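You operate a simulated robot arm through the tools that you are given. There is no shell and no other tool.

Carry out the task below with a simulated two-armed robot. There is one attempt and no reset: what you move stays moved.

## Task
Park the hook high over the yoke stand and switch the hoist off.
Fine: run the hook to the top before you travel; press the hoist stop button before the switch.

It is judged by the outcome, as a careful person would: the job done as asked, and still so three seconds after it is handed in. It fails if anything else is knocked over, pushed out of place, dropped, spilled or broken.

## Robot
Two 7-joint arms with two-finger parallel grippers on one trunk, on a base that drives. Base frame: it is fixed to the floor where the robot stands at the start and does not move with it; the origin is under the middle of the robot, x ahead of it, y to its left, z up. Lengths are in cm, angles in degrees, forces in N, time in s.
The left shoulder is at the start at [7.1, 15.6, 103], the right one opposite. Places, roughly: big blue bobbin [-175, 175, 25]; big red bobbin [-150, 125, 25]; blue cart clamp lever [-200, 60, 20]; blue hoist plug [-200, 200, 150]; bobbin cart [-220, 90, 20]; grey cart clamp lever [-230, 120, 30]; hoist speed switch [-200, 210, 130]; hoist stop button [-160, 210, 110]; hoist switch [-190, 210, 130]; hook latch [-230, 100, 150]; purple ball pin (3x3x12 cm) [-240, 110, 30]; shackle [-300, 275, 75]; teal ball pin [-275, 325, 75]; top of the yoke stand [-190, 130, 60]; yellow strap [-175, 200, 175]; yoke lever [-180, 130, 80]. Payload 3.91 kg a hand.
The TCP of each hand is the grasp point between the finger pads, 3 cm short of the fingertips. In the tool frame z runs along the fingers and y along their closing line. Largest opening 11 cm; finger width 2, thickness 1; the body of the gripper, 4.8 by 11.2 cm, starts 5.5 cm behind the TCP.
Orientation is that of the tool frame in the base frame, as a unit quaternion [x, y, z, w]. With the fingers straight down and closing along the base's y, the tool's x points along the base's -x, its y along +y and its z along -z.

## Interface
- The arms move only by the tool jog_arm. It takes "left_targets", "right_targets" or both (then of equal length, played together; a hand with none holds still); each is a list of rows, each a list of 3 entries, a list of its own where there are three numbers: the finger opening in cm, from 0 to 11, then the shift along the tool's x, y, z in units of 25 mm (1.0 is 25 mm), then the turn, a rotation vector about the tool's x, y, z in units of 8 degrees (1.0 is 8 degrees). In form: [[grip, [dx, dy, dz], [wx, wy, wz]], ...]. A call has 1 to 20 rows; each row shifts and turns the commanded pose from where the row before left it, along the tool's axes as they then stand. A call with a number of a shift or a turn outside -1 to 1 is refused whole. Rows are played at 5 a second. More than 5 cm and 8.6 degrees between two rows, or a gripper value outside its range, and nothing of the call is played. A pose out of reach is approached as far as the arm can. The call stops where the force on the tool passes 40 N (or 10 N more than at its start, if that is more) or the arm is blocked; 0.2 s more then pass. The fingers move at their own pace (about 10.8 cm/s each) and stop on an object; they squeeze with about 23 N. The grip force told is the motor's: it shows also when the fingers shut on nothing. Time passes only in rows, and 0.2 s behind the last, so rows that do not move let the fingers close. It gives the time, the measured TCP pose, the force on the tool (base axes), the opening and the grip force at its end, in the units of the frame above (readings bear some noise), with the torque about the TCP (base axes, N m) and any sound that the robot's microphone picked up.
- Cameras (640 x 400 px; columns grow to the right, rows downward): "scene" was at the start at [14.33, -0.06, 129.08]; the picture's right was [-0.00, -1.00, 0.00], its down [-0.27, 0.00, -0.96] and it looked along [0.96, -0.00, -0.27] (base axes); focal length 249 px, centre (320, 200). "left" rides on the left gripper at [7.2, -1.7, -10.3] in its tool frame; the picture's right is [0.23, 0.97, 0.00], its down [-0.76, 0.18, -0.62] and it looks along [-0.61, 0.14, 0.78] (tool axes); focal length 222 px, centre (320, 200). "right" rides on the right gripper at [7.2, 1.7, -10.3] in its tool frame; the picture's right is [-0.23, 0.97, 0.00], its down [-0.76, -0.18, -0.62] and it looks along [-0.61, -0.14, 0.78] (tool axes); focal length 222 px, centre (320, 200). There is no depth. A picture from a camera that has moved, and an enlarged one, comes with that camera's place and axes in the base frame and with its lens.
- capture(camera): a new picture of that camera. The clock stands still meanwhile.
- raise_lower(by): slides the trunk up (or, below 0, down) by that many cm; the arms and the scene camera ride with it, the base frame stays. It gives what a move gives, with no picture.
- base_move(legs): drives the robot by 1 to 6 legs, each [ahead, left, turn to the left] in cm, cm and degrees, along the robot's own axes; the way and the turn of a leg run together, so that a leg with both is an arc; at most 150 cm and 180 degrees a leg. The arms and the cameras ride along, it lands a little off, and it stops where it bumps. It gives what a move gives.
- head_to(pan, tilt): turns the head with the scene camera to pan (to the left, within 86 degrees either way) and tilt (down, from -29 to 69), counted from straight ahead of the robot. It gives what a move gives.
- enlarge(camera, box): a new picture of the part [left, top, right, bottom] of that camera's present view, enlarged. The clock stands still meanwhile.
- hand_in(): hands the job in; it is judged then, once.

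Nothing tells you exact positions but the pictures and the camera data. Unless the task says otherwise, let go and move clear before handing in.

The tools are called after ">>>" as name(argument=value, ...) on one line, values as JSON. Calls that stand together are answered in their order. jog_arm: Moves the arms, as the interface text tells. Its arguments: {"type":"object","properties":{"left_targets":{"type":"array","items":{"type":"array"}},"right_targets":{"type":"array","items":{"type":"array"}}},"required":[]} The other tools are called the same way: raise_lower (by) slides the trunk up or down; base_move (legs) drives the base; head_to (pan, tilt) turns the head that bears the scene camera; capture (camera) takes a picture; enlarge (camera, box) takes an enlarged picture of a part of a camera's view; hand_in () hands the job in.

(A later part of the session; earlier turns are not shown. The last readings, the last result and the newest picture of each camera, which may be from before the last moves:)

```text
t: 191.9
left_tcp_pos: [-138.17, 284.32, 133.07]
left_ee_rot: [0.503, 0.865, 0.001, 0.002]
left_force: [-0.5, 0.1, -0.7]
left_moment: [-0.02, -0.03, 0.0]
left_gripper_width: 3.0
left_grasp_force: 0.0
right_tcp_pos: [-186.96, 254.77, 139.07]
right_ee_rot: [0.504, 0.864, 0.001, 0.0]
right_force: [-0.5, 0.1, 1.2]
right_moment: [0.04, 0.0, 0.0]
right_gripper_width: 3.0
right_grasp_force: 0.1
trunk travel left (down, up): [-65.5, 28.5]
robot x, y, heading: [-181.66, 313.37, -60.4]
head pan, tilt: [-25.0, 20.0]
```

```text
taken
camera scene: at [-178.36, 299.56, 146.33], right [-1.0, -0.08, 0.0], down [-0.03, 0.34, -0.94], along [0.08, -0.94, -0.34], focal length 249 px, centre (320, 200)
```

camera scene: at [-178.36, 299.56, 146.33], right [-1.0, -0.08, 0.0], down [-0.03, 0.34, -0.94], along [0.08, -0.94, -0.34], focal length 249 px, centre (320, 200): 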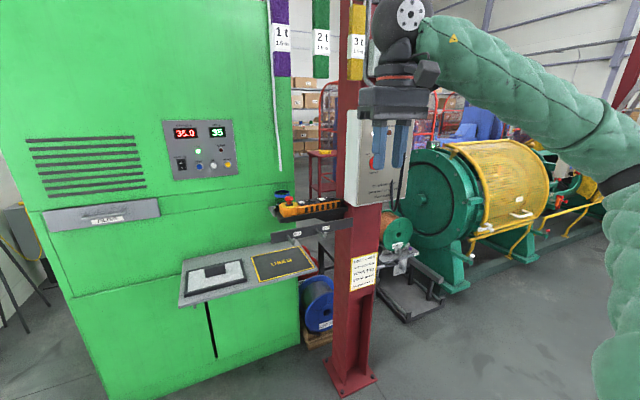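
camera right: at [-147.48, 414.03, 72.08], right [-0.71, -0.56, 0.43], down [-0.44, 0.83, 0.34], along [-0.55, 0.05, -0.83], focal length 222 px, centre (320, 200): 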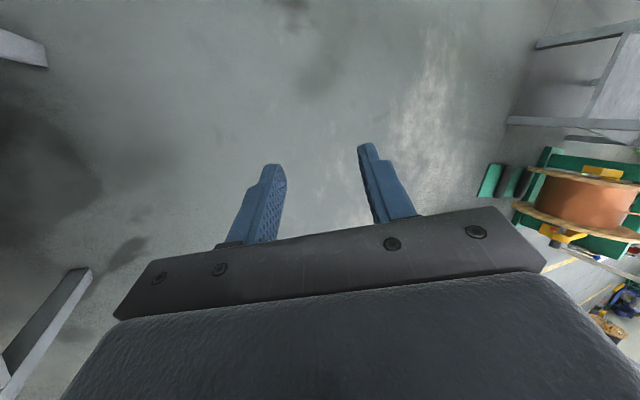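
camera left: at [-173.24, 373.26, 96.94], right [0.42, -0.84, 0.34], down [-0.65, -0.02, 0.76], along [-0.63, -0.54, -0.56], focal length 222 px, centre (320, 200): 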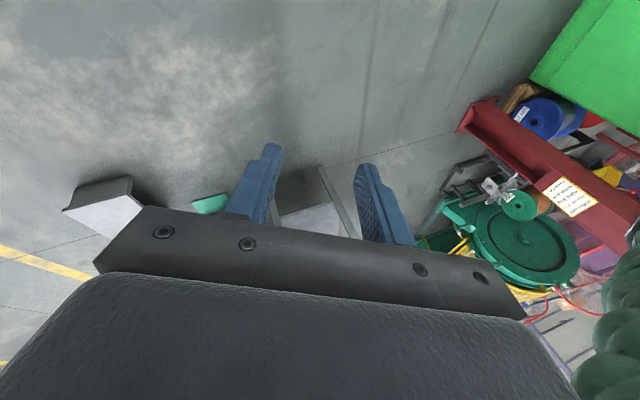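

The pendant is visible on its rack. Zooming on pendant and cabinet.

>>> enlarge(camera="scene", box=[262, 180, 362, 240])

>>> enlarge(camera="scene", box=[335, 100, 425, 300])

```text
6.40 times, centred on (312, 210) of scene
camera zoom: at [-178.36, 299.56, 146.33], right [-1.0, -0.08, 0.0], down [-0.03, 0.34, -0.94], along [0.08, -0.94, -0.34], focal length 1595 px, centre (371, 136)
```

zoom: 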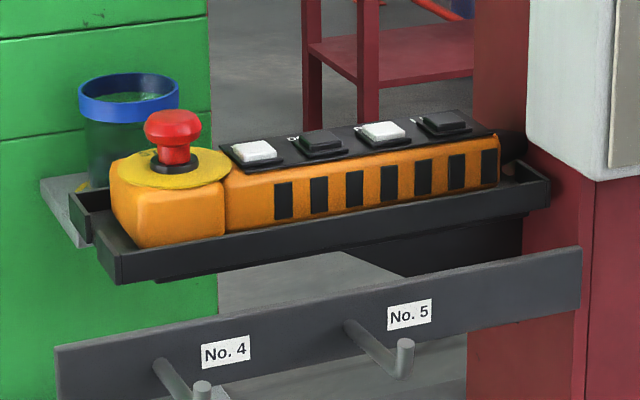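

```text
2.00 times, centred on (380, 200) of scene
camera zoom: at [-178.36, 299.56, 146.33], right [-1.0, -0.08, 0.0], down [-0.03, 0.34, -0.94], along [0.08, -0.94, -0.34], focal length 498 px, centre (200, 200)
```

zoom: 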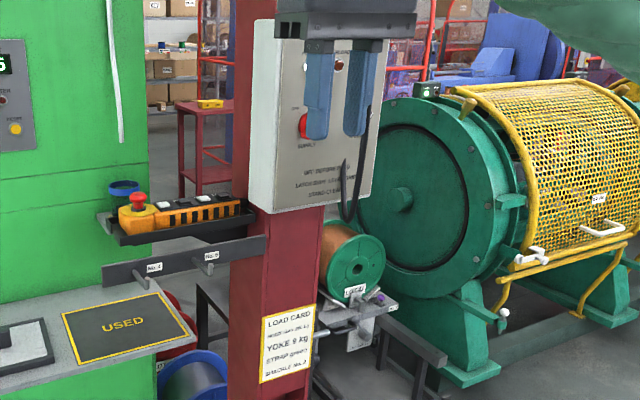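

Four keys (white, black, white, black) with labels. I'll move closer so the right-hand camera can look down on the pendant and read them.

>>> base_move(legs=[[22, 6, 0]])

>>> capture(camera="right")

>>> capture(camera="scene")

```text
t: 193.7
left_tcp_pos: [-121.92, 267.98, 133.04]
left_ee_rot: [0.502, 0.865, 0.001, 0.001]
left_force: [-0.2, 0.7, 0.6]
left_moment: [0.04, 0.01, 0.06]
left_gripper_width: 3.0
left_grasp_force: 0.1
right_tcp_pos: [-170.27, 238.48, 139.1]
right_ee_rot: [0.504, 0.864, 0.0, 0.0]
right_force: [1.1, 0.4, 0.1]
right_moment: [-0.01, -0.01, -0.02]
right_gripper_width: 3.0
right_grasp_force: 0.0
trunk travel left (down, up): [-65.5, 28.5]
robot x, y, heading: [-165.02, 296.71, -60.2]
head pan, tilt: [-25.0, 20.0]
```

```text
taken
camera right: at [-172.39, 245.55, 149.36], right [0.96, 0.28, 0.0], down [0.22, -0.75, 0.62], along [0.18, -0.6, -0.78], focal length 222 px, centre (320, 200)
```

right: 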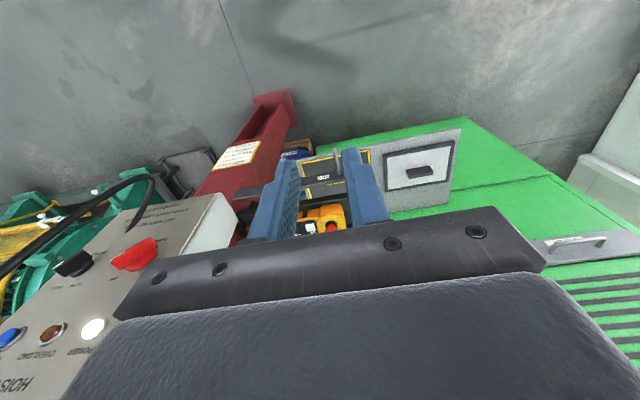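

```text
taken
camera scene: at [-161.97, 283.2, 146.32], right [-1.0, -0.08, 0.0], down [-0.03, 0.34, -0.94], along [0.08, -0.94, -0.34], focal length 249 px, centre (320, 200)
```

scene: 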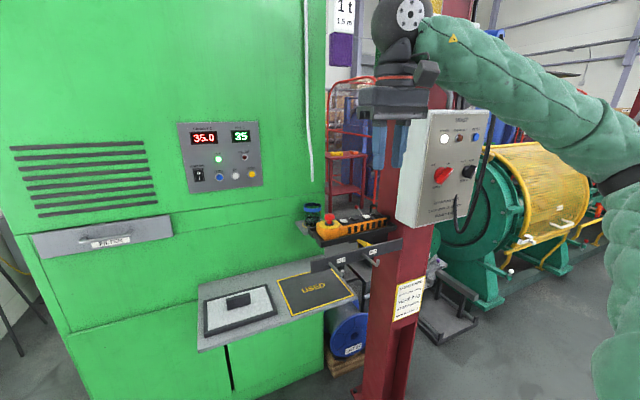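

The gripper hides the pendant in its own camera, but the scene camera sees both. Zooming on each.

>>> enlarge(camera="scene", box=[310, 200, 400, 250])

>>> enlarge(camera="scene", box=[390, 110, 500, 230])

>>> enlarge(camera="right", box=[0, 180, 240, 400])

```text
7.11 times, centred on (355, 225) of scene
camera zoom: at [-161.97, 283.2, 146.32], right [-1.0, -0.08, 0.0], down [-0.03, 0.34, -0.94], along [0.08, -0.94, -0.34], focal length 1772 px, centre (71, 22)
```

zoom: 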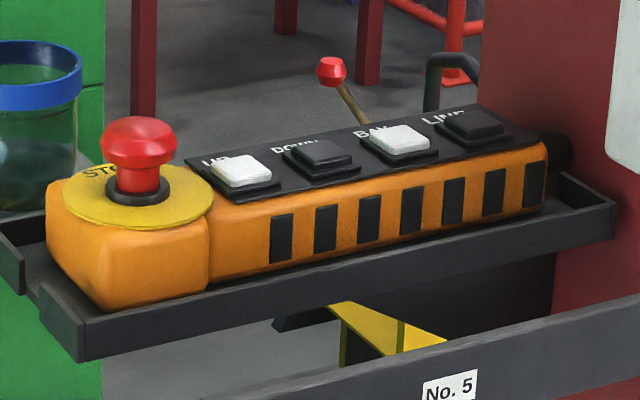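

```text
3.33 times, centred on (445, 170) of scene
camera zoom: at [-161.97, 283.2, 146.32], right [-1.0, -0.08, 0.0], down [-0.03, 0.34, -0.94], along [0.08, -0.94, -0.34], focal length 831 px, centre (-97, 300)
```

zoom: 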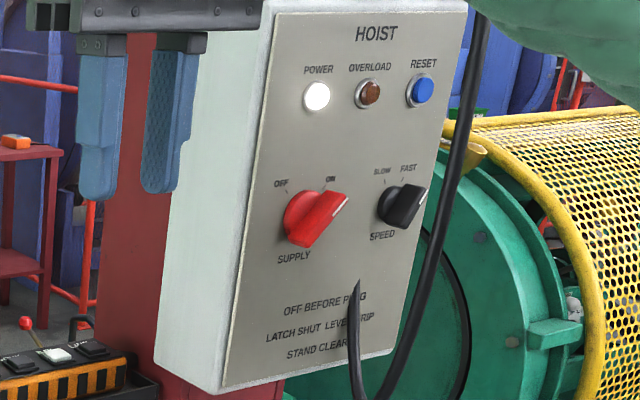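

```text
1.82 times, centred on (120, 290) of right
camera zoom: at [-172.39, 245.55, 149.36], right [0.96, 0.28, 0.0], down [0.22, -0.75, 0.62], along [0.18, -0.6, -0.78], focal length 404 px, centre (684, 36)
```

zoom: 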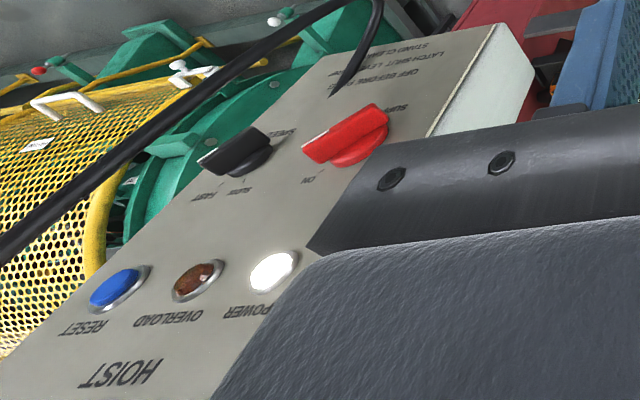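

The keys read UP, DOWN, BAY, LINE with a STOP mushroom; the cabinet's SUPPLY switch is ON and SPEED is at FAST. Next, check whether I can see the hook from here.

>>> head_to(pan=-45, tilt=-20)

>>> capture(camera="scene")

>>> head_to(pan=-45, tilt=5)

>>> capture(camera="scene")

```text
t: 194.7
left_tcp_pos: [-121.93, 267.96, 133.14]
left_ee_rot: [0.502, 0.865, 0.0, 0.0]
left_force: [0.0, 0.0, -0.7]
left_moment: [-0.03, 0.04, 0.0]
left_gripper_width: 3.01
left_grasp_force: 0.0
right_tcp_pos: [-170.32, 238.51, 139.11]
right_ee_rot: [0.505, 0.863, 0.0, 0.0]
right_force: [0.7, 0.4, 0.8]
right_moment: [0.01, 0.01, -0.02]
right_gripper_width: 3.0
right_grasp_force: 0.1
trunk travel left (down, up): [-65.5, 28.5]
robot x, y, heading: [-165.26, 297.1, -60.4]
head pan, tilt: [-45.0, -20.0]
```

```text
taken
camera scene: at [-164.76, 285.15, 152.47], right [-0.96, 0.26, 0.0], down [-0.09, -0.33, -0.94], along [-0.25, -0.91, 0.34], focal length 249 px, centre (320, 200)
```

scene: 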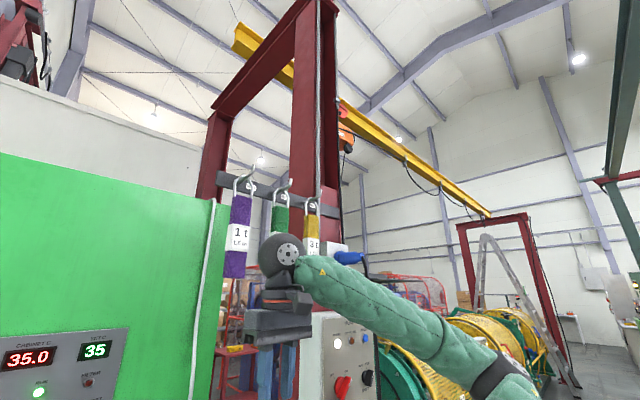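

```text
t: 195.6
left_tcp_pos: [-121.95, 267.93, 133.16]
left_ee_rot: [0.502, 0.865, 0.001, 0.0]
left_force: [-0.3, 0.4, 0.3]
left_moment: [-0.01, -0.01, -0.01]
left_gripper_width: 3.0
left_grasp_force: 0.0
right_tcp_pos: [-170.31, 238.58, 139.1]
right_ee_rot: [0.504, 0.863, 0.0, 0.001]
right_force: [0.0, -0.8, 0.0]
right_moment: [-0.04, 0.0, 0.01]
right_gripper_width: 3.01
right_grasp_force: 0.1
trunk travel left (down, up): [-65.5, 28.5]
robot x, y, heading: [-165.15, 297.34, -60.4]
head pan, tilt: [-45.0, 5.0]
```

```text
taken
camera scene: at [-165.2, 283.67, 148.77], right [-0.96, 0.26, 0.0], down [0.02, 0.08, -1.0], along [-0.26, -0.96, -0.09], focal length 249 px, centre (320, 200)
```

scene: 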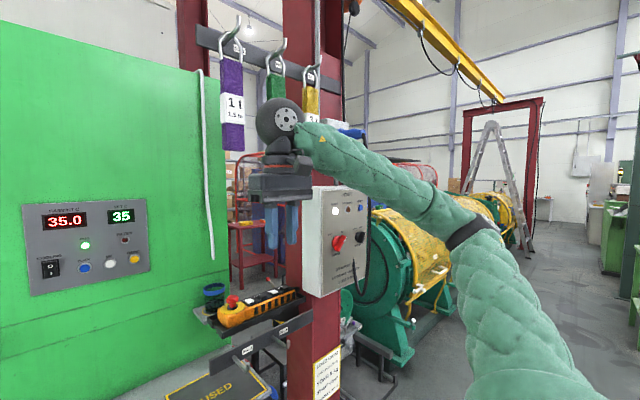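

The hoist body is just behind the post from here. I'll set the left hand as an observing camera: yaw right and pitch up so it looks past the post toward the hook.

>>> jog_arm(left_targets=[[1, [0, 0, 0], [0, 0, 1]], [1, [0, 0, 0], [0, 0, 1]], [1, [0, 0, 0], [0, 0, 1]], [1, [0, 0, 0], [0, 0, 1]], [1, [0, 0, 0], [0, 0, 1]], [1, [0, 0, 0], [0, 0, 1]], [1, [0, 0, 0], [0, -1, 0]], [1, [0, 0, 0], [0, -1, 0]], [1, [0, 0, 0], [0, -1, 0]], [1, [0, 0, 0], [0, -1, 0]], [1, [0, 0, 0], [0, -1, 0]], [1, [0, 0, 0], [0, -1, 0]], [1, [0, 0, 0], [0, -1, 0]], [1, [0, 0, 0], [0, -1, 0]], [1, [0, 0, 0], [0, 0, 0]]])

>>> capture(camera="left")

>>> capture(camera="scene")

```text
t: 198.8
left_tcp_pos: [-120.07, 266.55, 134.66]
left_ee_rot: [0.688, 0.497, -0.429, 0.31]
left_force: [-0.2, -0.4, -0.6]
left_moment: [-0.01, 0.01, -0.01]
left_gripper_width: 1.0
left_grasp_force: 0.0
left hand out of reach, approached as far as the arm can: row 13, 14
right_tcp_pos: [-170.38, 238.4, 138.97]
right_ee_rot: [0.504, 0.864, 0.0, 0.0]
right_force: [-0.3, -0.2, -0.7]
right_moment: [0.02, -0.02, 0.02]
right_gripper_width: 3.01
right_grasp_force: 0.1
trunk travel left (down, up): [-65.5, 28.5]
robot x, y, heading: [-165.25, 296.8, -60.3]
head pan, tilt: [-45.0, 5.0]
```

```text
taken
camera left: at [-117.86, 278.91, 132.61], right [0.96, -0.21, -0.2], down [0.24, 0.16, 0.96], along [-0.17, -0.96, 0.2], focal length 222 px, centre (320, 200)
```

left: 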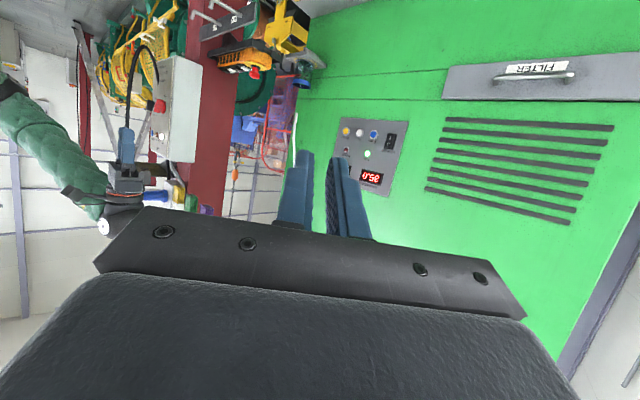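

```text
taken
camera scene: at [-165.2, 283.59, 148.75], right [-0.96, 0.26, 0.0], down [0.02, 0.09, -1.0], along [-0.26, -0.96, -0.09], focal length 249 px, centre (320, 200)
```

scene: 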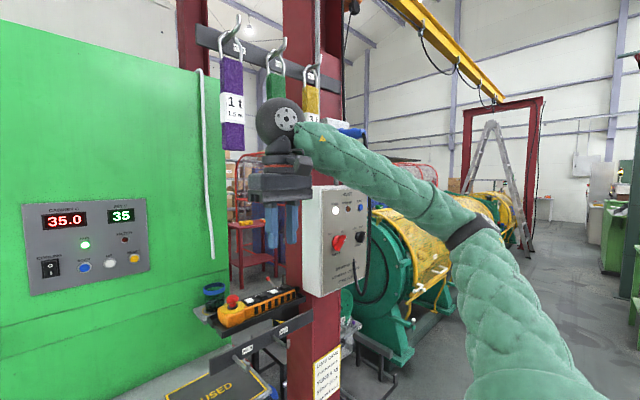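

The left camera (image upside-down) sees the hook beyond the post. Zooming there.

>>> enlarge(camera="left", box=[190, 90, 310, 220])

>>> head_to(pan=-40, tilt=-20)

>>> enlarge(camera="scene", box=[230, 40, 430, 240])

```text
3.08 times, centred on (250, 155) of left
camera zoom: at [-117.86, 278.91, 132.61], right [0.96, -0.21, -0.2], down [0.24, 0.16, 0.96], along [-0.17, -0.96, 0.2], focal length 684 px, centre (535, 338)
```

zoom: 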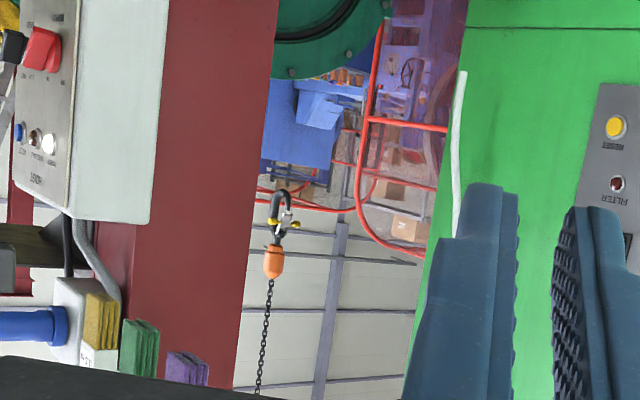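

```text
t: 199.7
left_tcp_pos: [-120.11, 266.56, 134.8]
left_ee_rot: [0.688, 0.496, -0.43, 0.31]
left_force: [0.0, -0.4, -0.1]
left_moment: [0.02, -0.01, 0.01]
left_gripper_width: 1.0
left_grasp_force: 0.0
right_tcp_pos: [-170.32, 238.53, 139.09]
right_ee_rot: [0.504, 0.864, 0.0, 0.001]
right_force: [0.4, -0.2, 0.1]
right_moment: [-0.01, 0.0, 0.01]
right_gripper_width: 3.03
right_grasp_force: 0.0
trunk travel left (down, up): [-65.5, 28.5]
robot x, y, heading: [-165.44, 296.97, -60.4]
head pan, tilt: [-40.0, -20.0]
```

```text
2.00 times, centred on (330, 140) of scene
camera zoom: at [-164.14, 285.05, 152.48], right [-0.98, 0.18, 0.0], down [-0.06, -0.34, -0.94], along [-0.17, -0.93, 0.34], focal length 498 px, centre (300, 320)
```

zoom: 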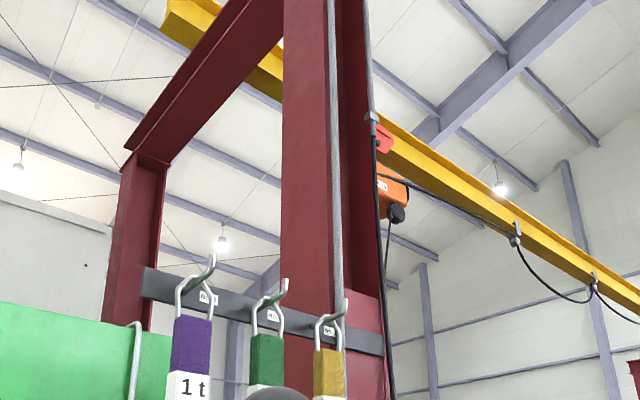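

I can see the hook (left camera) and the hoist (scene). Now bring the right hand: close fingers, yaw 24° right, pitch the fingers to point forward-down, then lower in front of the pendant.

>>> jog_arm(right_targets=[[0, [0, 0, 0], [0, 0, 1]], [0, [0, 0, 0], [0, 0, 1]], [0, [0, 0, 0], [0, 0, 1]], [0, [0, 0, 0], [0, -1, 0]], [0, [0, 0, 0], [0, -1, 0]], [0, [0, 0, 0], [0, -1, 0]], [0, [0, 0, 0], [0, -1, 0]], [0, [0, 0, 0], [0, -1, 0]], [0, [0, 0, 0], [0, -1, 0]], [0, [0, 0, 0], [0, 0, 0]]])

>>> head_to(pan=-25, tilt=20)

>>> capture(camera="scene")

```text
t: 201.9
left_tcp_pos: [-119.98, 266.63, 134.65]
left_ee_rot: [0.688, 0.496, -0.429, 0.31]
left_force: [0.9, -0.4, 0.1]
left_moment: [-0.02, -0.01, 0.01]
left_gripper_width: 1.02
left_grasp_force: 0.0
right_tcp_pos: [-170.22, 238.5, 139.03]
right_ee_rot: [0.614, 0.676, -0.274, 0.301]
right_force: [-0.3, 0.2, 0.4]
right_moment: [0.01, -0.02, -0.01]
right_gripper_width: 0.0
right_grasp_force: 22.9
trunk travel left (down, up): [-65.5, 28.5]
robot x, y, heading: [-164.95, 296.97, -60.3]
head pan, tilt: [-40.0, -20.0]
```

```text
t: 203.0
left_tcp_pos: [-120.08, 266.56, 134.63]
left_ee_rot: [0.688, 0.497, -0.428, 0.31]
left_force: [0.5, -0.3, 0.0]
left_moment: [0.0, 0.0, 0.02]
left_gripper_width: 0.99
left_grasp_force: 0.1
right_tcp_pos: [-170.26, 238.37, 139.08]
right_ee_rot: [0.615, 0.676, -0.273, 0.301]
right_force: [-0.4, -0.6, 0.4]
right_moment: [0.01, -0.01, 0.0]
right_gripper_width: 0.0
right_grasp_force: 23.0
trunk travel left (down, up): [-65.5, 28.5]
robot x, y, heading: [-165.6, 297.15, -60.4]
head pan, tilt: [-25.0, 20.0]
```

```text
taken
camera scene: at [-162.01, 283.26, 146.34], right [-1.0, -0.08, 0.0], down [-0.03, 0.34, -0.94], along [0.08, -0.94, -0.34], focal length 249 px, centre (320, 200)
```

scene: 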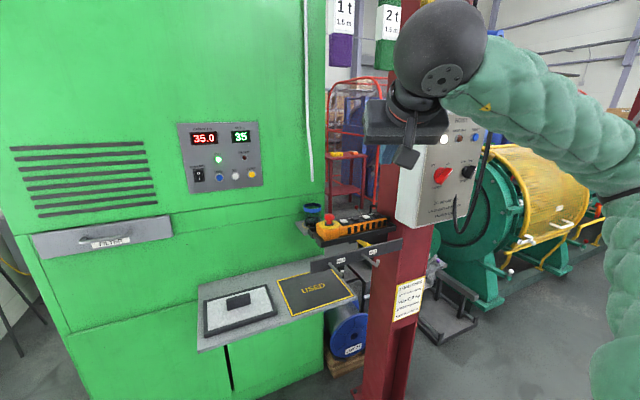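

Now descend ~22 cm in front of the pendant.

>>> jog_arm(right_targets=[[0, [0.836, 0, 0.7525], [0, 0, 0]], [0, [0.836, 0, 0.7525], [0, 0, 0]], [0, [0.836, 0, 0.7525], [0, 0, 0]], [0, [0.836, 0, 0.7525], [0, 0, 0]], [0, [0.836, 0, 0.7525], [0, 0, 0]], [0, [0.836, 0, 0.7525], [0, 0, 0]], [0, [0.836, 0, 0.7525], [0, 0, 0]], [0, [0.836, 0, 0.7525], [0, 0, 0]]])

>>> capture(camera="scene")

>>> capture(camera="right")

```text
t: 204.8
left_tcp_pos: [-120.07, 266.54, 134.68]
left_ee_rot: [0.688, 0.496, -0.43, 0.309]
left_force: [0.0, -0.7, -0.3]
left_moment: [0.0, 0.0, -0.02]
left_gripper_width: 1.01
left_grasp_force: 0.2
right_tcp_pos: [-166.98, 230.44, 121.84]
right_ee_rot: [0.614, 0.676, -0.274, 0.301]
right_force: [-1.2, 0.0, -0.3]
right_moment: [0.01, 0.01, -0.02]
right_gripper_width: 0.01
right_grasp_force: 23.9
right hand out of reach, approached as far as the arm can: row 2, 3, 4, 5, 6, 7, 8
trunk travel left (down, up): [-65.5, 28.5]
robot x, y, heading: [-165.29, 296.82, -60.2]
head pan, tilt: [-25.0, 20.0]
```

```text
taken
camera scene: at [-162.02, 283.2, 146.33], right [-1.0, -0.08, 0.0], down [-0.03, 0.34, -0.94], along [0.08, -0.94, -0.34], focal length 249 px, centre (320, 200)
```

scene: 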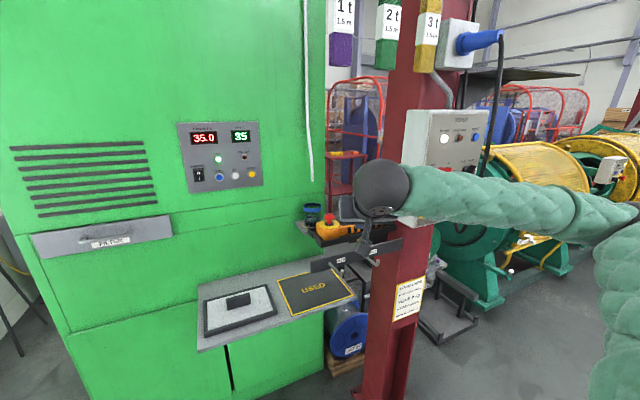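

```text
taken
camera right: at [-166.52, 243.11, 123.29], right [0.98, -0.06, 0.17], down [-0.17, -0.06, 0.98], along [-0.05, -1.0, -0.07], focal length 222 px, centre (320, 200)
```

right: 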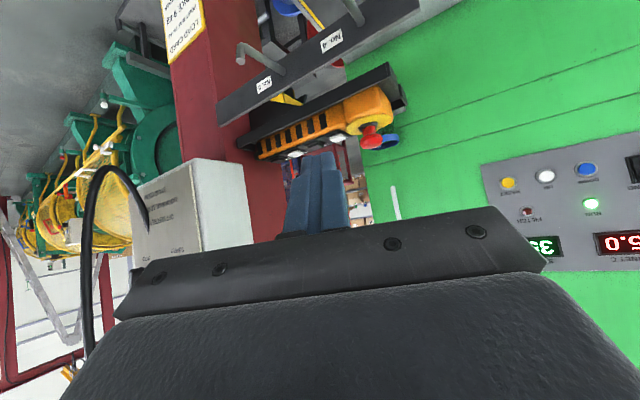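

The folded elbow limits that spot; it becomes reachable further forward. Moving forward in part and checking.

>>> jog_arm(right_targets=[[0, [-0.73, 0, 0.81], [0, 0, 0]], [0, [-0.73, 0, 0.81], [0, 0, 0]], [0, [-0.73, 0, 0.81], [0, 0, 0]], [0, [-0.73, 0, 0.81], [0, 0, 0]]])

>>> capture(camera="scene")

```text
t: 205.8
left_tcp_pos: [-120.07, 266.52, 134.7]
left_ee_rot: [0.689, 0.496, -0.429, 0.309]
left_force: [0.6, 0.0, 1.2]
left_moment: [-0.01, -0.01, -0.02]
left_gripper_width: 1.02
left_grasp_force: 0.1
right_tcp_pos: [-165.95, 219.69, 121.98]
right_ee_rot: [0.614, 0.676, -0.273, 0.302]
right_force: [-0.2, 0.5, 0.3]
right_moment: [0.01, 0.02, -0.01]
right_gripper_width: 0.02
right_grasp_force: 22.9
trunk travel left (down, up): [-65.5, 28.5]
robot x, y, heading: [-165.38, 296.57, -60.2]
head pan, tilt: [-25.0, 20.0]
```

```text
taken
camera scene: at [-162.0, 283.15, 146.32], right [-1.0, -0.08, 0.0], down [-0.03, 0.34, -0.94], along [0.08, -0.94, -0.34], focal length 249 px, centre (320, 200)
```

scene: 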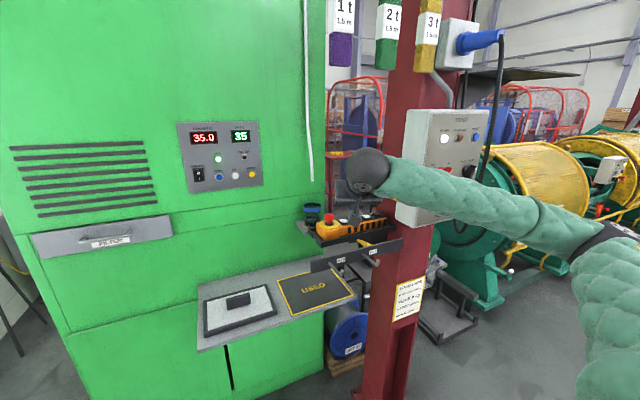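

Now approach to just above the UP key.

>>> jog_arm(right_targets=[[0, [-0.19, 0.085, 0.93], [0, 0, 0]], [0, [-0.19, 0.085, 0.93], [0, 0, 0]], [0, [-0.19, 0.085, 0.93], [0, 0, 0]], [0, [-0.19, 0.085, 0.93], [0, 0, 0]], [0, [-0.19, 0.085, 0.93], [0, 0, 0]], [0, [0, 0, 0], [0, 0, 0]]])

>>> enlarge(camera="scene", box=[300, 190, 410, 250])

>>> enlarge(camera="right", box=[220, 60, 440, 240])

```text
t: 207.2
left_tcp_pos: [-120.18, 266.73, 134.69]
left_ee_rot: [0.688, 0.497, -0.429, 0.31]
left_force: [-0.7, 0.3, -0.2]
left_moment: [0.03, -0.01, 0.01]
left_gripper_width: 1.04
left_grasp_force: 0.1
right_tcp_pos: [-163.95, 209.57, 115.87]
right_ee_rot: [0.614, 0.676, -0.273, 0.301]
right_force: [1.0, -0.4, 0.4]
right_moment: [0.0, 0.0, -0.04]
right_gripper_width: 0.02
right_grasp_force: 22.7
trunk travel left (down, up): [-65.5, 28.5]
robot x, y, heading: [-165.47, 297.38, -60.3]
head pan, tilt: [-25.0, 20.0]
```

```text
5.82 times, centred on (355, 220) of scene
camera zoom: at [-162.02, 283.29, 146.33], right [-1.0, -0.08, 0.0], down [-0.03, 0.34, -0.94], along [0.08, -0.94, -0.34], focal length 1450 px, centre (116, 84)
```

zoom: 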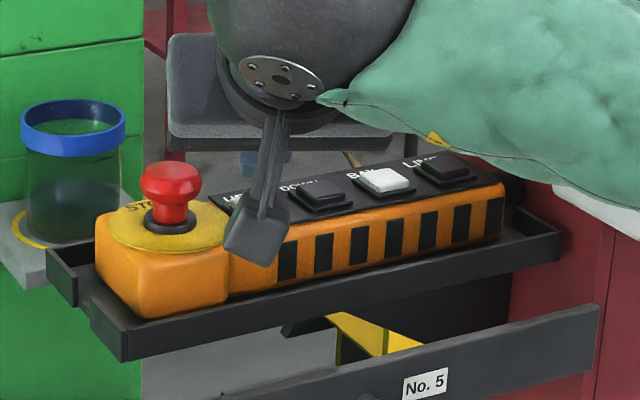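

```text
2.22 times, centred on (330, 150) of right
camera zoom: at [-163.42, 222.29, 117.38], right [0.98, -0.06, 0.17], down [-0.17, -0.06, 0.98], along [-0.05, -1.0, -0.07], focal length 494 px, centre (298, 311)
```

zoom: 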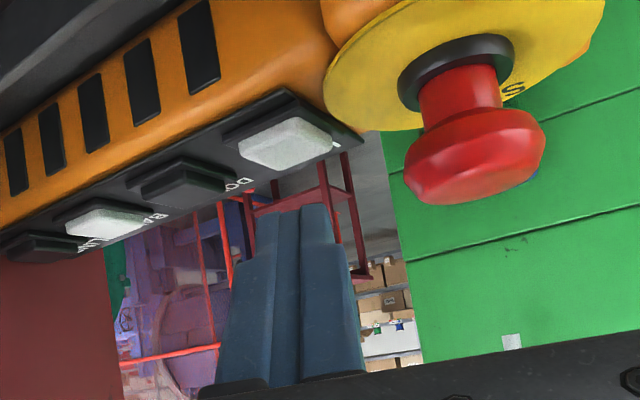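

Fingertip is right above the UP key. Lowering 2 cm gently and checking contact.

>>> jog_arm(right_targets=[[0, [0.3, 0, 0.27], [0, 0, 0]], [0, [0.24, 0, 0.21], [0, 0, 0]]])

>>> enlarge(camera="right", box=[220, 60, 440, 240])

>>> enlarge(camera="left", box=[190, 90, 310, 220])

```text
t: 207.8
left_tcp_pos: [-120.06, 266.56, 134.82]
left_ee_rot: [0.689, 0.496, -0.429, 0.309]
left_force: [0.1, -0.1, 0.9]
left_moment: [0.01, -0.03, 0.01]
left_gripper_width: 1.01
left_grasp_force: 0.1
right_tcp_pos: [-163.86, 209.54, 114.15]
right_ee_rot: [0.615, 0.676, -0.274, 0.301]
right_force: [-0.1, -1.3, 0.9]
right_moment: [-0.04, 0.02, 0.01]
right_gripper_width: 0.02
right_grasp_force: 23.0
trunk travel left (down, up): [-65.5, 28.5]
robot x, y, heading: [-165.09, 296.85, -60.3]
head pan, tilt: [-25.0, 20.0]
heard: click
```

```text
2.22 times, centred on (330, 150) of right
camera zoom: at [-163.45, 222.3, 115.62], right [0.98, -0.06, 0.17], down [-0.17, -0.06, 0.98], along [-0.05, -1.0, -0.07], focal length 494 px, centre (298, 311)
```

zoom: 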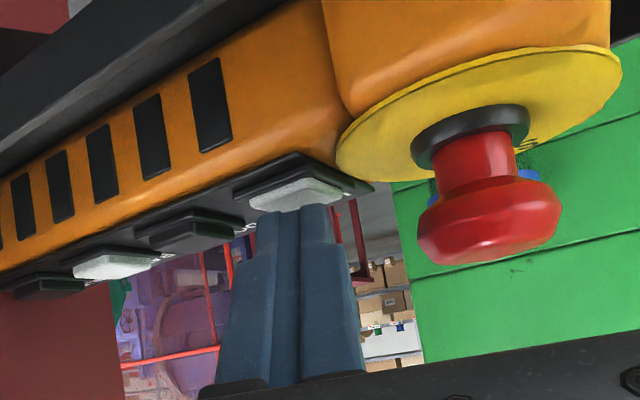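

```text
3.08 times, centred on (250, 155) of left
camera zoom: at [-117.86, 279.0, 132.64], right [0.96, -0.21, -0.2], down [0.24, 0.16, 0.96], along [-0.17, -0.96, 0.2], focal length 684 px, centre (535, 338)
```

zoom: 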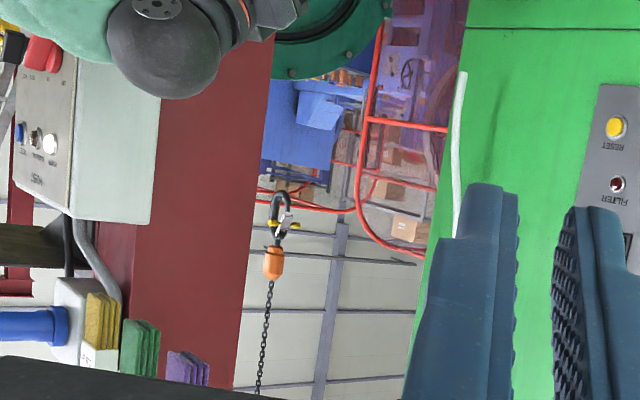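

Click heard — the UP key is pressed. Holding for a second and checking the hook.

>>> jog_arm(right_targets=[[0, [0, 0, 0], [0, 0, 0]], [0, [0, 0, 0], [0, 0, 0]], [0, [0, 0, 0], [0, 0, 0]], [0, [0, 0, 0], [0, 0, 0]], [0, [0, 0, 0], [0, 0, 0]]])

>>> enlarge(camera="left", box=[190, 90, 310, 220])

```text
t: 209.0
left_tcp_pos: [-120.16, 266.68, 134.75]
left_ee_rot: [0.688, 0.496, -0.429, 0.309]
left_force: [0.2, 0.3, 0.0]
left_moment: [0.01, -0.06, -0.02]
left_gripper_width: 0.99
left_grasp_force: 0.1
right_tcp_pos: [-163.98, 209.63, 114.02]
right_ee_rot: [0.615, 0.676, -0.273, 0.301]
right_force: [-1.3, -0.1, 1.4]
right_moment: [-0.08, 0.01, -0.02]
right_gripper_width: 0.01
right_grasp_force: 23.1
trunk travel left (down, up): [-65.5, 28.5]
robot x, y, heading: [-164.99, 296.75, -60.2]
head pan, tilt: [-25.0, 20.0]
```

```text
3.08 times, centred on (250, 155) of left
camera zoom: at [-117.86, 278.99, 132.63], right [0.96, -0.21, -0.2], down [0.24, 0.16, 0.96], along [-0.17, -0.96, 0.2], focal length 684 px, centre (535, 338)
```

zoom: 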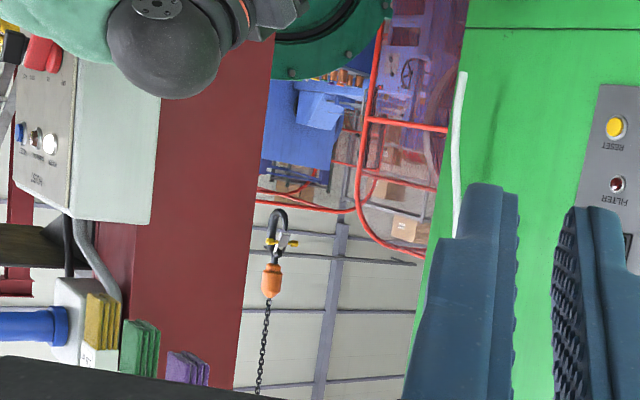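

The hook rises at about 4–5 cm/s. Continuing to hold UP.

>>> jog_arm(right_targets=[[0, [0, 0, 0], [0, 0, 0]], [0, [0, 0, 0], [0, 0, 0]], [0, [0, 0, 0], [0, 0, 0]], [0, [0, 0, 0], [0, 0, 0]], [0, [0, 0, 0], [0, 0, 0]], [0, [0, 0, 0], [0, 0, 0]], [0, [0, 0, 0], [0, 0, 0]], [0, [0, 0, 0], [0, 0, 0]], [0, [0, 0, 0], [0, 0, 0]], [0, [0, 0, 0], [0, 0, 0]], [0, [0, 0, 0], [0, 0, 0]], [0, [0, 0, 0], [0, 0, 0]], [0, [0, 0, 0], [0, 0, 0]], [0, [0, 0, 0], [0, 0, 0]], [0, [0, 0, 0], [0, 0, 0]], [0, [0, 0, 0], [0, 0, 0]], [0, [0, 0, 0], [0, 0, 0]], [0, [0, 0, 0], [0, 0, 0]], [0, [0, 0, 0], [0, 0, 0]], [0, [0, 0, 0], [0, 0, 0]]])

>>> head_to(pan=-42, tilt=-15)

>>> jog_arm(right_targets=[[0, [0, 0, 0], [0, 0, 0]], [0, [0, 0, 0], [0, 0, 0]], [0, [0, 0, 0], [0, 0, 0]], [0, [0, 0, 0], [0, 0, 0]], [0, [0, 0, 0], [0, 0, 0]], [0, [0, 0, 0], [0, 0, 0]], [0, [0, 0, 0], [0, 0, 0]], [0, [0, 0, 0], [0, 0, 0]], [0, [0, 0, 0], [0, 0, 0]], [0, [0, 0, 0], [0, 0, 0]]])

>>> capture(camera="scene")

>>> capture(camera="left")

```text
t: 213.2
left_tcp_pos: [-120.02, 266.57, 134.78]
left_ee_rot: [0.688, 0.497, -0.429, 0.309]
left_force: [0.2, -0.4, -0.2]
left_moment: [0.02, -0.03, -0.02]
left_gripper_width: 1.02
left_grasp_force: 0.1
right_tcp_pos: [-163.85, 209.59, 114.11]
right_ee_rot: [0.614, 0.676, -0.274, 0.301]
right_force: [0.6, -0.5, 1.8]
right_moment: [-0.01, 0.0, -0.01]
right_gripper_width: 0.0
right_grasp_force: 23.0
trunk travel left (down, up): [-65.5, 28.5]
robot x, y, heading: [-165.37, 296.79, -60.5]
head pan, tilt: [-25.0, 20.0]
```

```text
t: 214.2
left_tcp_pos: [-120.15, 266.61, 134.56]
left_ee_rot: [0.688, 0.496, -0.429, 0.31]
left_force: [0.3, 0.0, 0.2]
left_moment: [-0.01, 0.01, 0.0]
left_gripper_width: 1.01
left_grasp_force: 0.1
right_tcp_pos: [-163.84, 209.7, 114.05]
right_ee_rot: [0.614, 0.676, -0.273, 0.301]
right_force: [-0.1, 0.3, 2.2]
right_moment: [-0.04, 0.01, -0.03]
right_gripper_width: 0.01
right_grasp_force: 23.3
trunk travel left (down, up): [-65.5, 28.5]
robot x, y, heading: [-165.26, 297.09, -60.3]
head pan, tilt: [-42.0, -15.0]
```

```text
t: 216.4
left_tcp_pos: [-120.04, 266.48, 134.85]
left_ee_rot: [0.687, 0.498, -0.428, 0.311]
left_force: [0.2, -0.2, 0.4]
left_moment: [-0.01, 0.04, 0.01]
left_gripper_width: 0.99
left_grasp_force: 0.0
right_tcp_pos: [-163.81, 209.65, 114.03]
right_ee_rot: [0.613, 0.677, -0.272, 0.302]
right_force: [0.4, -0.7, 1.1]
right_moment: [-0.03, 0.01, 0.0]
right_gripper_width: 0.01
right_grasp_force: 23.4
trunk travel left (down, up): [-65.5, 28.5]
robot x, y, heading: [-165.08, 297.01, -59.9]
head pan, tilt: [-42.0, -15.0]
```

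```text
taken
camera scene: at [-164.49, 284.69, 151.8], right [-0.98, 0.21, 0.0], down [-0.06, -0.25, -0.97], along [-0.21, -0.94, 0.26], focal length 249 px, centre (320, 200)
```

scene: 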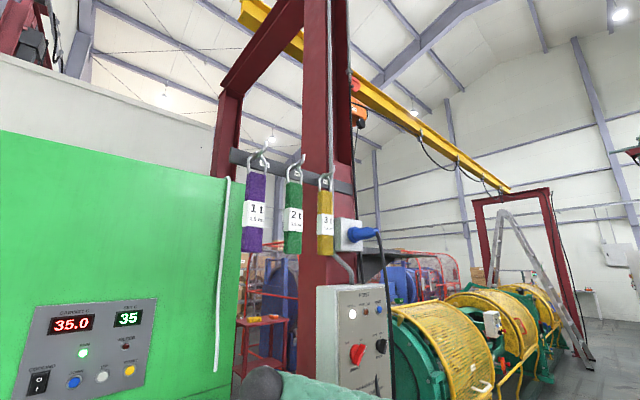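

```text
taken
camera left: at [-117.86, 279.0, 132.63], right [0.96, -0.21, -0.2], down [0.24, 0.16, 0.96], along [-0.17, -0.96, 0.2], focal length 222 px, centre (320, 200)
```

left: 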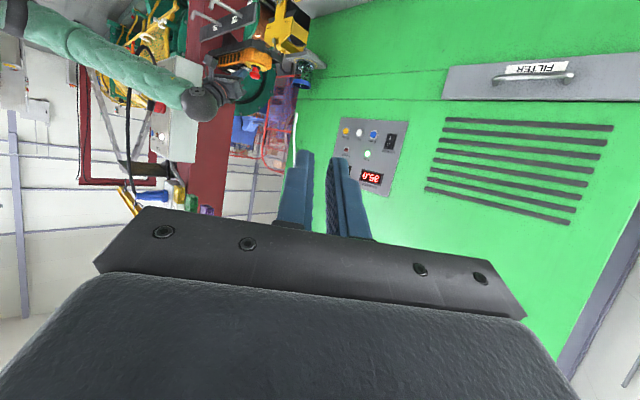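

The hook has risen out of the left camera's view. Keep holding UP until the top limit.

>>> jog_arm(right_targets=[[0, [0, 0, 0], [0, 0, 0]], [0, [0, 0, 0], [0, 0, 0]], [0, [0, 0, 0], [0, 0, 0]], [0, [0, 0, 0], [0, 0, 0]], [0, [0, 0, 0], [0, 0, 0]], [0, [0, 0, 0], [0, 0, 0]], [0, [0, 0, 0], [0, 0, 0]], [0, [0, 0, 0], [0, 0, 0]], [0, [0, 0, 0], [0, 0, 0]], [0, [0, 0, 0], [0, 0, 0]], [0, [0, 0, 0], [0, 0, 0]], [0, [0, 0, 0], [0, 0, 0]], [0, [0, 0, 0], [0, 0, 0]], [0, [0, 0, 0], [0, 0, 0]], [0, [0, 0, 0], [0, 0, 0]], [0, [0, 0, 0], [0, 0, 0]], [0, [0, 0, 0], [0, 0, 0]], [0, [0, 0, 0], [0, 0, 0]], [0, [0, 0, 0], [0, 0, 0]], [0, [0, 0, 0], [0, 0, 0]]])

>>> jog_arm(right_targets=[[0, [0, 0, 0], [0, 0, 0]], [0, [0, 0, 0], [0, 0, 0]], [0, [0, 0, 0], [0, 0, 0]], [0, [0, 0, 0], [0, 0, 0]], [0, [0, 0, 0], [0, 0, 0]], [0, [0, 0, 0], [0, 0, 0]], [0, [0, 0, 0], [0, 0, 0]], [0, [0, 0, 0], [0, 0, 0]], [0, [0, 0, 0], [0, 0, 0]], [0, [0, 0, 0], [0, 0, 0]], [0, [0, 0, 0], [0, 0, 0]], [0, [0, 0, 0], [0, 0, 0]], [0, [0, 0, 0], [0, 0, 0]], [0, [0, 0, 0], [0, 0, 0]], [0, [0, 0, 0], [0, 0, 0]], [0, [0, 0, 0], [0, 0, 0]], [0, [0, 0, 0], [0, 0, 0]], [0, [0, 0, 0], [0, 0, 0]], [0, [0, 0, 0], [0, 0, 0]], [0, [0, 0, 0], [0, 0, 0]]])

>>> enlarge(camera="scene", box=[290, 50, 430, 250])

```text
t: 220.6
left_tcp_pos: [-120.06, 266.52, 134.75]
left_ee_rot: [0.688, 0.497, -0.429, 0.31]
left_force: [-0.3, 0.5, 0.3]
left_moment: [0.0, 0.04, 0.0]
left_gripper_width: 1.01
left_grasp_force: 0.0
right_tcp_pos: [-164.0, 209.7, 113.98]
right_ee_rot: [0.615, 0.676, -0.274, 0.301]
right_force: [-0.6, -0.1, 1.7]
right_moment: [-0.03, 0.0, 0.01]
right_gripper_width: 0.0
right_grasp_force: 22.8
trunk travel left (down, up): [-65.5, 28.5]
robot x, y, heading: [-164.84, 297.07, -60.0]
head pan, tilt: [-42.0, -15.0]
```

```text
t: 224.8
left_tcp_pos: [-120.04, 266.7, 134.75]
left_ee_rot: [0.688, 0.496, -0.429, 0.31]
left_force: [-0.2, 0.3, 0.6]
left_moment: [0.01, 0.0, -0.02]
left_gripper_width: 1.01
left_grasp_force: 0.0
right_tcp_pos: [-163.93, 209.7, 114.12]
right_ee_rot: [0.614, 0.676, -0.273, 0.301]
right_force: [0.6, 0.1, 2.0]
right_moment: [-0.02, 0.0, -0.03]
right_gripper_width: 0.0
right_grasp_force: 23.3
trunk travel left (down, up): [-65.5, 28.5]
robot x, y, heading: [-165.25, 296.71, -60.0]
head pan, tilt: [-42.0, -15.0]
```

```text
2.00 times, centred on (360, 150) of scene
camera zoom: at [-164.49, 284.69, 151.8], right [-0.98, 0.21, 0.0], down [-0.06, -0.25, -0.97], along [-0.21, -0.94, 0.26], focal length 498 px, centre (240, 300)
```

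zoom: 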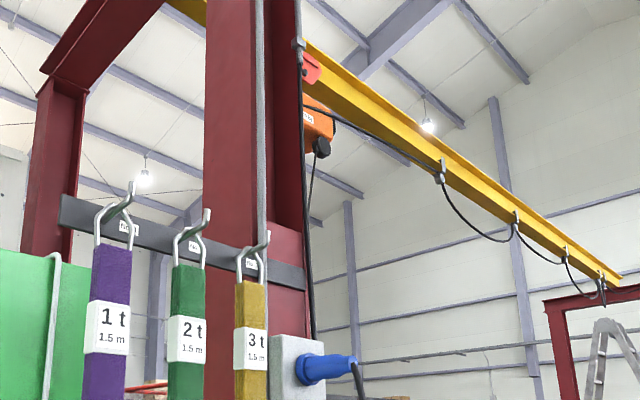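

No limit sound yet; continue holding.

>>> jog_arm(right_targets=[[0, [0, 0, 0], [0, 0, 0]], [0, [0, 0, 0], [0, 0, 0]], [0, [0, 0, 0], [0, 0, 0]], [0, [0, 0, 0], [0, 0, 0]], [0, [0, 0, 0], [0, 0, 0]], [0, [0, 0, 0], [0, 0, 0]], [0, [0, 0, 0], [0, 0, 0]], [0, [0, 0, 0], [0, 0, 0]], [0, [0, 0, 0], [0, 0, 0]], [0, [0, 0, 0], [0, 0, 0]], [0, [0, 0, 0], [0, 0, 0]], [0, [0, 0, 0], [0, 0, 0]], [0, [0, 0, 0], [0, 0, 0]], [0, [0, 0, 0], [0, 0, 0]], [0, [0, 0, 0], [0, 0, 0]], [0, [0, 0, 0], [0, 0, 0]], [0, [0, 0, 0], [0, 0, 0]], [0, [0, 0, 0], [0, 0, 0]], [0, [0, 0, 0], [0, 0, 0]], [0, [0, 0, 0], [0, 0, 0]]])

>>> jog_arm(right_targets=[[0, [0, 0, 0], [0, 0, 0]], [0, [0, 0, 0], [0, 0, 0]], [0, [0, 0, 0], [0, 0, 0]], [0, [0, 0, 0], [0, 0, 0]], [0, [0, 0, 0], [0, 0, 0]], [0, [0, 0, 0], [0, 0, 0]], [0, [0, 0, 0], [0, 0, 0]], [0, [0, 0, 0], [0, 0, 0]], [0, [0, 0, 0], [0, 0, 0]], [0, [0, 0, 0], [0, 0, 0]], [0, [0, 0, 0], [0, 0, 0]], [0, [0, 0, 0], [0, 0, 0]], [0, [0, 0, 0], [0, 0, 0]], [0, [0, 0, 0], [0, 0, 0]], [0, [0, 0, 0], [0, 0, 0]], [0, [0, 0, 0], [0, 0, 0]], [0, [0, 0, 0], [0, 0, 0]], [0, [0, 0, 0], [0, 0, 0]], [0, [0, 0, 0], [0, 0, 0]], [0, [0, 0, 0], [0, 0, 0]]])

>>> jog_arm(right_targets=[[0, [0, 0, 0], [0, 0, 0]], [0, [0, 0, 0], [0, 0, 0]], [0, [0, 0, 0], [0, 0, 0]], [0, [0, 0, 0], [0, 0, 0]], [0, [0, 0, 0], [0, 0, 0]], [0, [0, 0, 0], [0, 0, 0]], [0, [0, 0, 0], [0, 0, 0]], [0, [0, 0, 0], [0, 0, 0]], [0, [0, 0, 0], [0, 0, 0]], [0, [0, 0, 0], [0, 0, 0]], [0, [0, 0, 0], [0, 0, 0]], [0, [0, 0, 0], [0, 0, 0]], [0, [0, 0, 0], [0, 0, 0]], [0, [0, 0, 0], [0, 0, 0]], [0, [0, 0, 0], [0, 0, 0]], [0, [0, 0, 0], [0, 0, 0]], [0, [0, 0, 0], [0, 0, 0]], [0, [0, 0, 0], [0, 0, 0]], [0, [0, 0, 0], [0, 0, 0]], [0, [0, 0, 0], [0, 0, 0]]])

>>> enlarge(camera="scene", box=[290, 50, 430, 250])

```text
t: 229.0
left_tcp_pos: [-120.12, 266.6, 134.69]
left_ee_rot: [0.688, 0.497, -0.429, 0.309]
left_force: [-0.5, -1.1, 0.1]
left_moment: [0.02, -0.02, 0.03]
left_gripper_width: 1.02
left_grasp_force: 0.1
right_tcp_pos: [-163.95, 209.69, 114.04]
right_ee_rot: [0.614, 0.677, -0.273, 0.301]
right_force: [0.4, 0.7, 2.5]
right_moment: [-0.04, 0.03, 0.0]
right_gripper_width: 0.0
right_grasp_force: 22.7
trunk travel left (down, up): [-65.5, 28.5]
robot x, y, heading: [-165.09, 297.02, -60.3]
head pan, tilt: [-42.0, -15.0]
```

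```text
t: 233.2
left_tcp_pos: [-120.07, 266.65, 134.66]
left_ee_rot: [0.688, 0.497, -0.429, 0.31]
left_force: [0.3, 0.1, 0.3]
left_moment: [-0.04, -0.03, 0.03]
left_gripper_width: 1.01
left_grasp_force: 0.1
right_tcp_pos: [-163.91, 209.69, 114.06]
right_ee_rot: [0.614, 0.676, -0.274, 0.301]
right_force: [-0.1, 0.1, 1.2]
right_moment: [-0.05, -0.02, -0.02]
right_gripper_width: 0.0
right_grasp_force: 23.2
trunk travel left (down, up): [-65.5, 28.5]
robot x, y, heading: [-165.25, 297.08, -60.1]
head pan, tilt: [-42.0, -15.0]
```

```text
t: 237.4
left_tcp_pos: [-120.18, 266.47, 134.81]
left_ee_rot: [0.688, 0.496, -0.429, 0.31]
left_force: [1.1, -0.6, -0.2]
left_moment: [-0.03, -0.02, -0.02]
left_gripper_width: 0.99
left_grasp_force: 0.1
right_tcp_pos: [-163.95, 209.58, 114.13]
right_ee_rot: [0.614, 0.676, -0.274, 0.301]
right_force: [0.6, -0.8, 2.3]
right_moment: [-0.01, 0.03, -0.01]
right_gripper_width: 0.0
right_grasp_force: 23.2
trunk travel left (down, up): [-65.5, 28.5]
robot x, y, heading: [-164.81, 296.83, -60.3]
head pan, tilt: [-42.0, -15.0]
```

```text
2.00 times, centred on (360, 150) of scene
camera zoom: at [-164.49, 284.69, 151.8], right [-0.98, 0.21, 0.0], down [-0.06, -0.25, -0.97], along [-0.21, -0.94, 0.26], focal length 498 px, centre (240, 300)
```

zoom: 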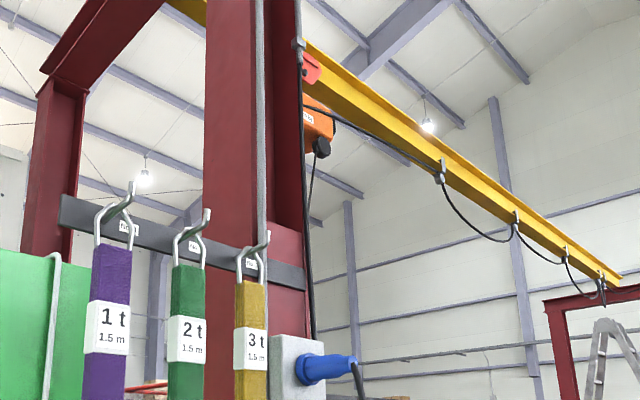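

Still rising silently or at its limit — I need to see the hook. I'll yaw the left hand so that its camera sees higher beside its gripper while the right hand keeps holding UP.

>>> jog_arm(left_targets=[[1, [0, 0, 0], [-0.898, 0, -0.44]], [1, [0, 0, 0], [-0.898, 0, -0.44]], [1, [0, 0, 0], [-0.898, 0, -0.44]], [1, [0, 0, 0], [-0.898, 0, -0.44]], [1, [0, 0, 0], [0, 0, 0]]], right_targets=[[0, [0, 0, 0], [0, 0, 0]], [0, [0, 0, 0], [0, 0, 0]], [0, [0, 0, 0], [0, 0, 0]], [0, [0, 0, 0], [0, 0, 0]], [0, [0, 0, 0], [0, 0, 0]]])

>>> capture(camera="left")

```text
t: 238.6
left_tcp_pos: [-116.79, 263.62, 138.28]
left_ee_rot: [0.523, 0.667, -0.327, 0.417]
left_force: [0.3, 0.6, -0.7]
left_moment: [0.01, 0.01, -0.01]
left_gripper_width: 1.01
left_grasp_force: 0.0
left hand out of reach, approached as far as the arm can: row 1, 2, 3, 4
right_tcp_pos: [-163.99, 209.65, 114.16]
right_ee_rot: [0.614, 0.676, -0.274, 0.301]
right_force: [-0.2, 1.0, 1.0]
right_moment: [0.01, -0.01, -0.01]
right_gripper_width: 0.0
right_grasp_force: 23.3
trunk travel left (down, up): [-65.5, 28.5]
robot x, y, heading: [-164.97, 297.06, -60.4]
head pan, tilt: [-42.0, -15.0]
heard: click, click
```

```text
taken
camera left: at [-121.48, 275.34, 136.13], right [0.92, 0.33, -0.2], down [0.12, 0.26, 0.96], along [0.37, -0.91, 0.2], focal length 222 px, centre (320, 200)
```

left: 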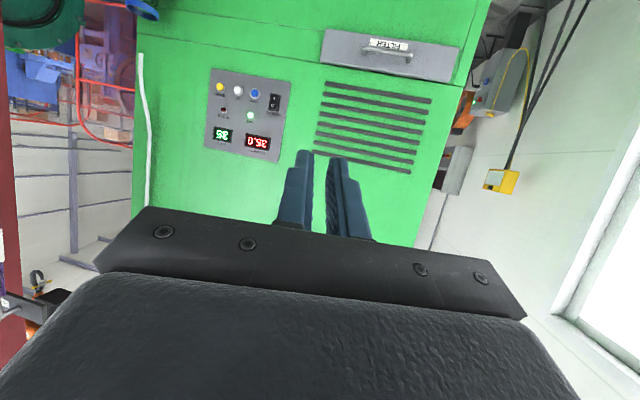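

I heard two clicks and can see the hook near the hoist at the left edge. Zooming.

>>> enlarge(camera="left", box=[0, 220, 130, 400])

>>> enlarge(camera="right", box=[220, 60, 440, 240])

```text
2.22 times, centred on (65, 310) of left
camera zoom: at [-121.48, 275.34, 136.13], right [0.92, 0.33, -0.2], down [0.12, 0.26, 0.96], along [0.37, -0.91, 0.2], focal length 494 px, centre (887, -44)
```

zoom: 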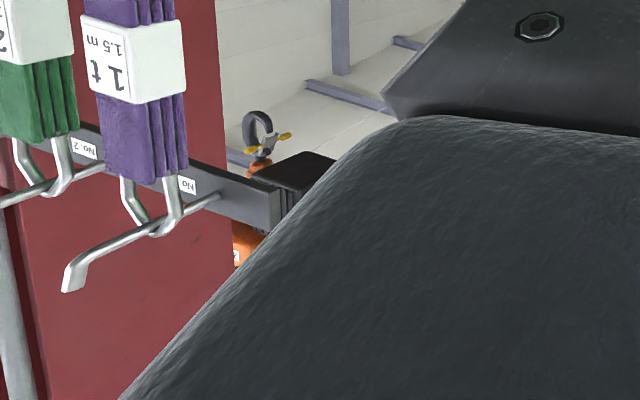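

```text
2.22 times, centred on (330, 150) of right
camera zoom: at [-163.41, 222.38, 115.64], right [0.98, -0.06, 0.17], down [-0.17, -0.06, 0.98], along [-0.05, -1.0, -0.07], focal length 494 px, centre (298, 311)
```

zoom: 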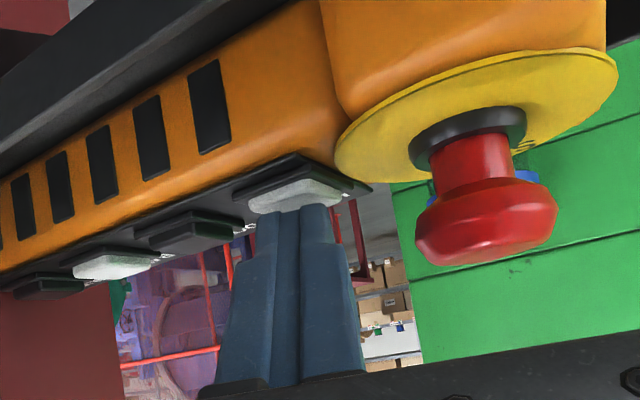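

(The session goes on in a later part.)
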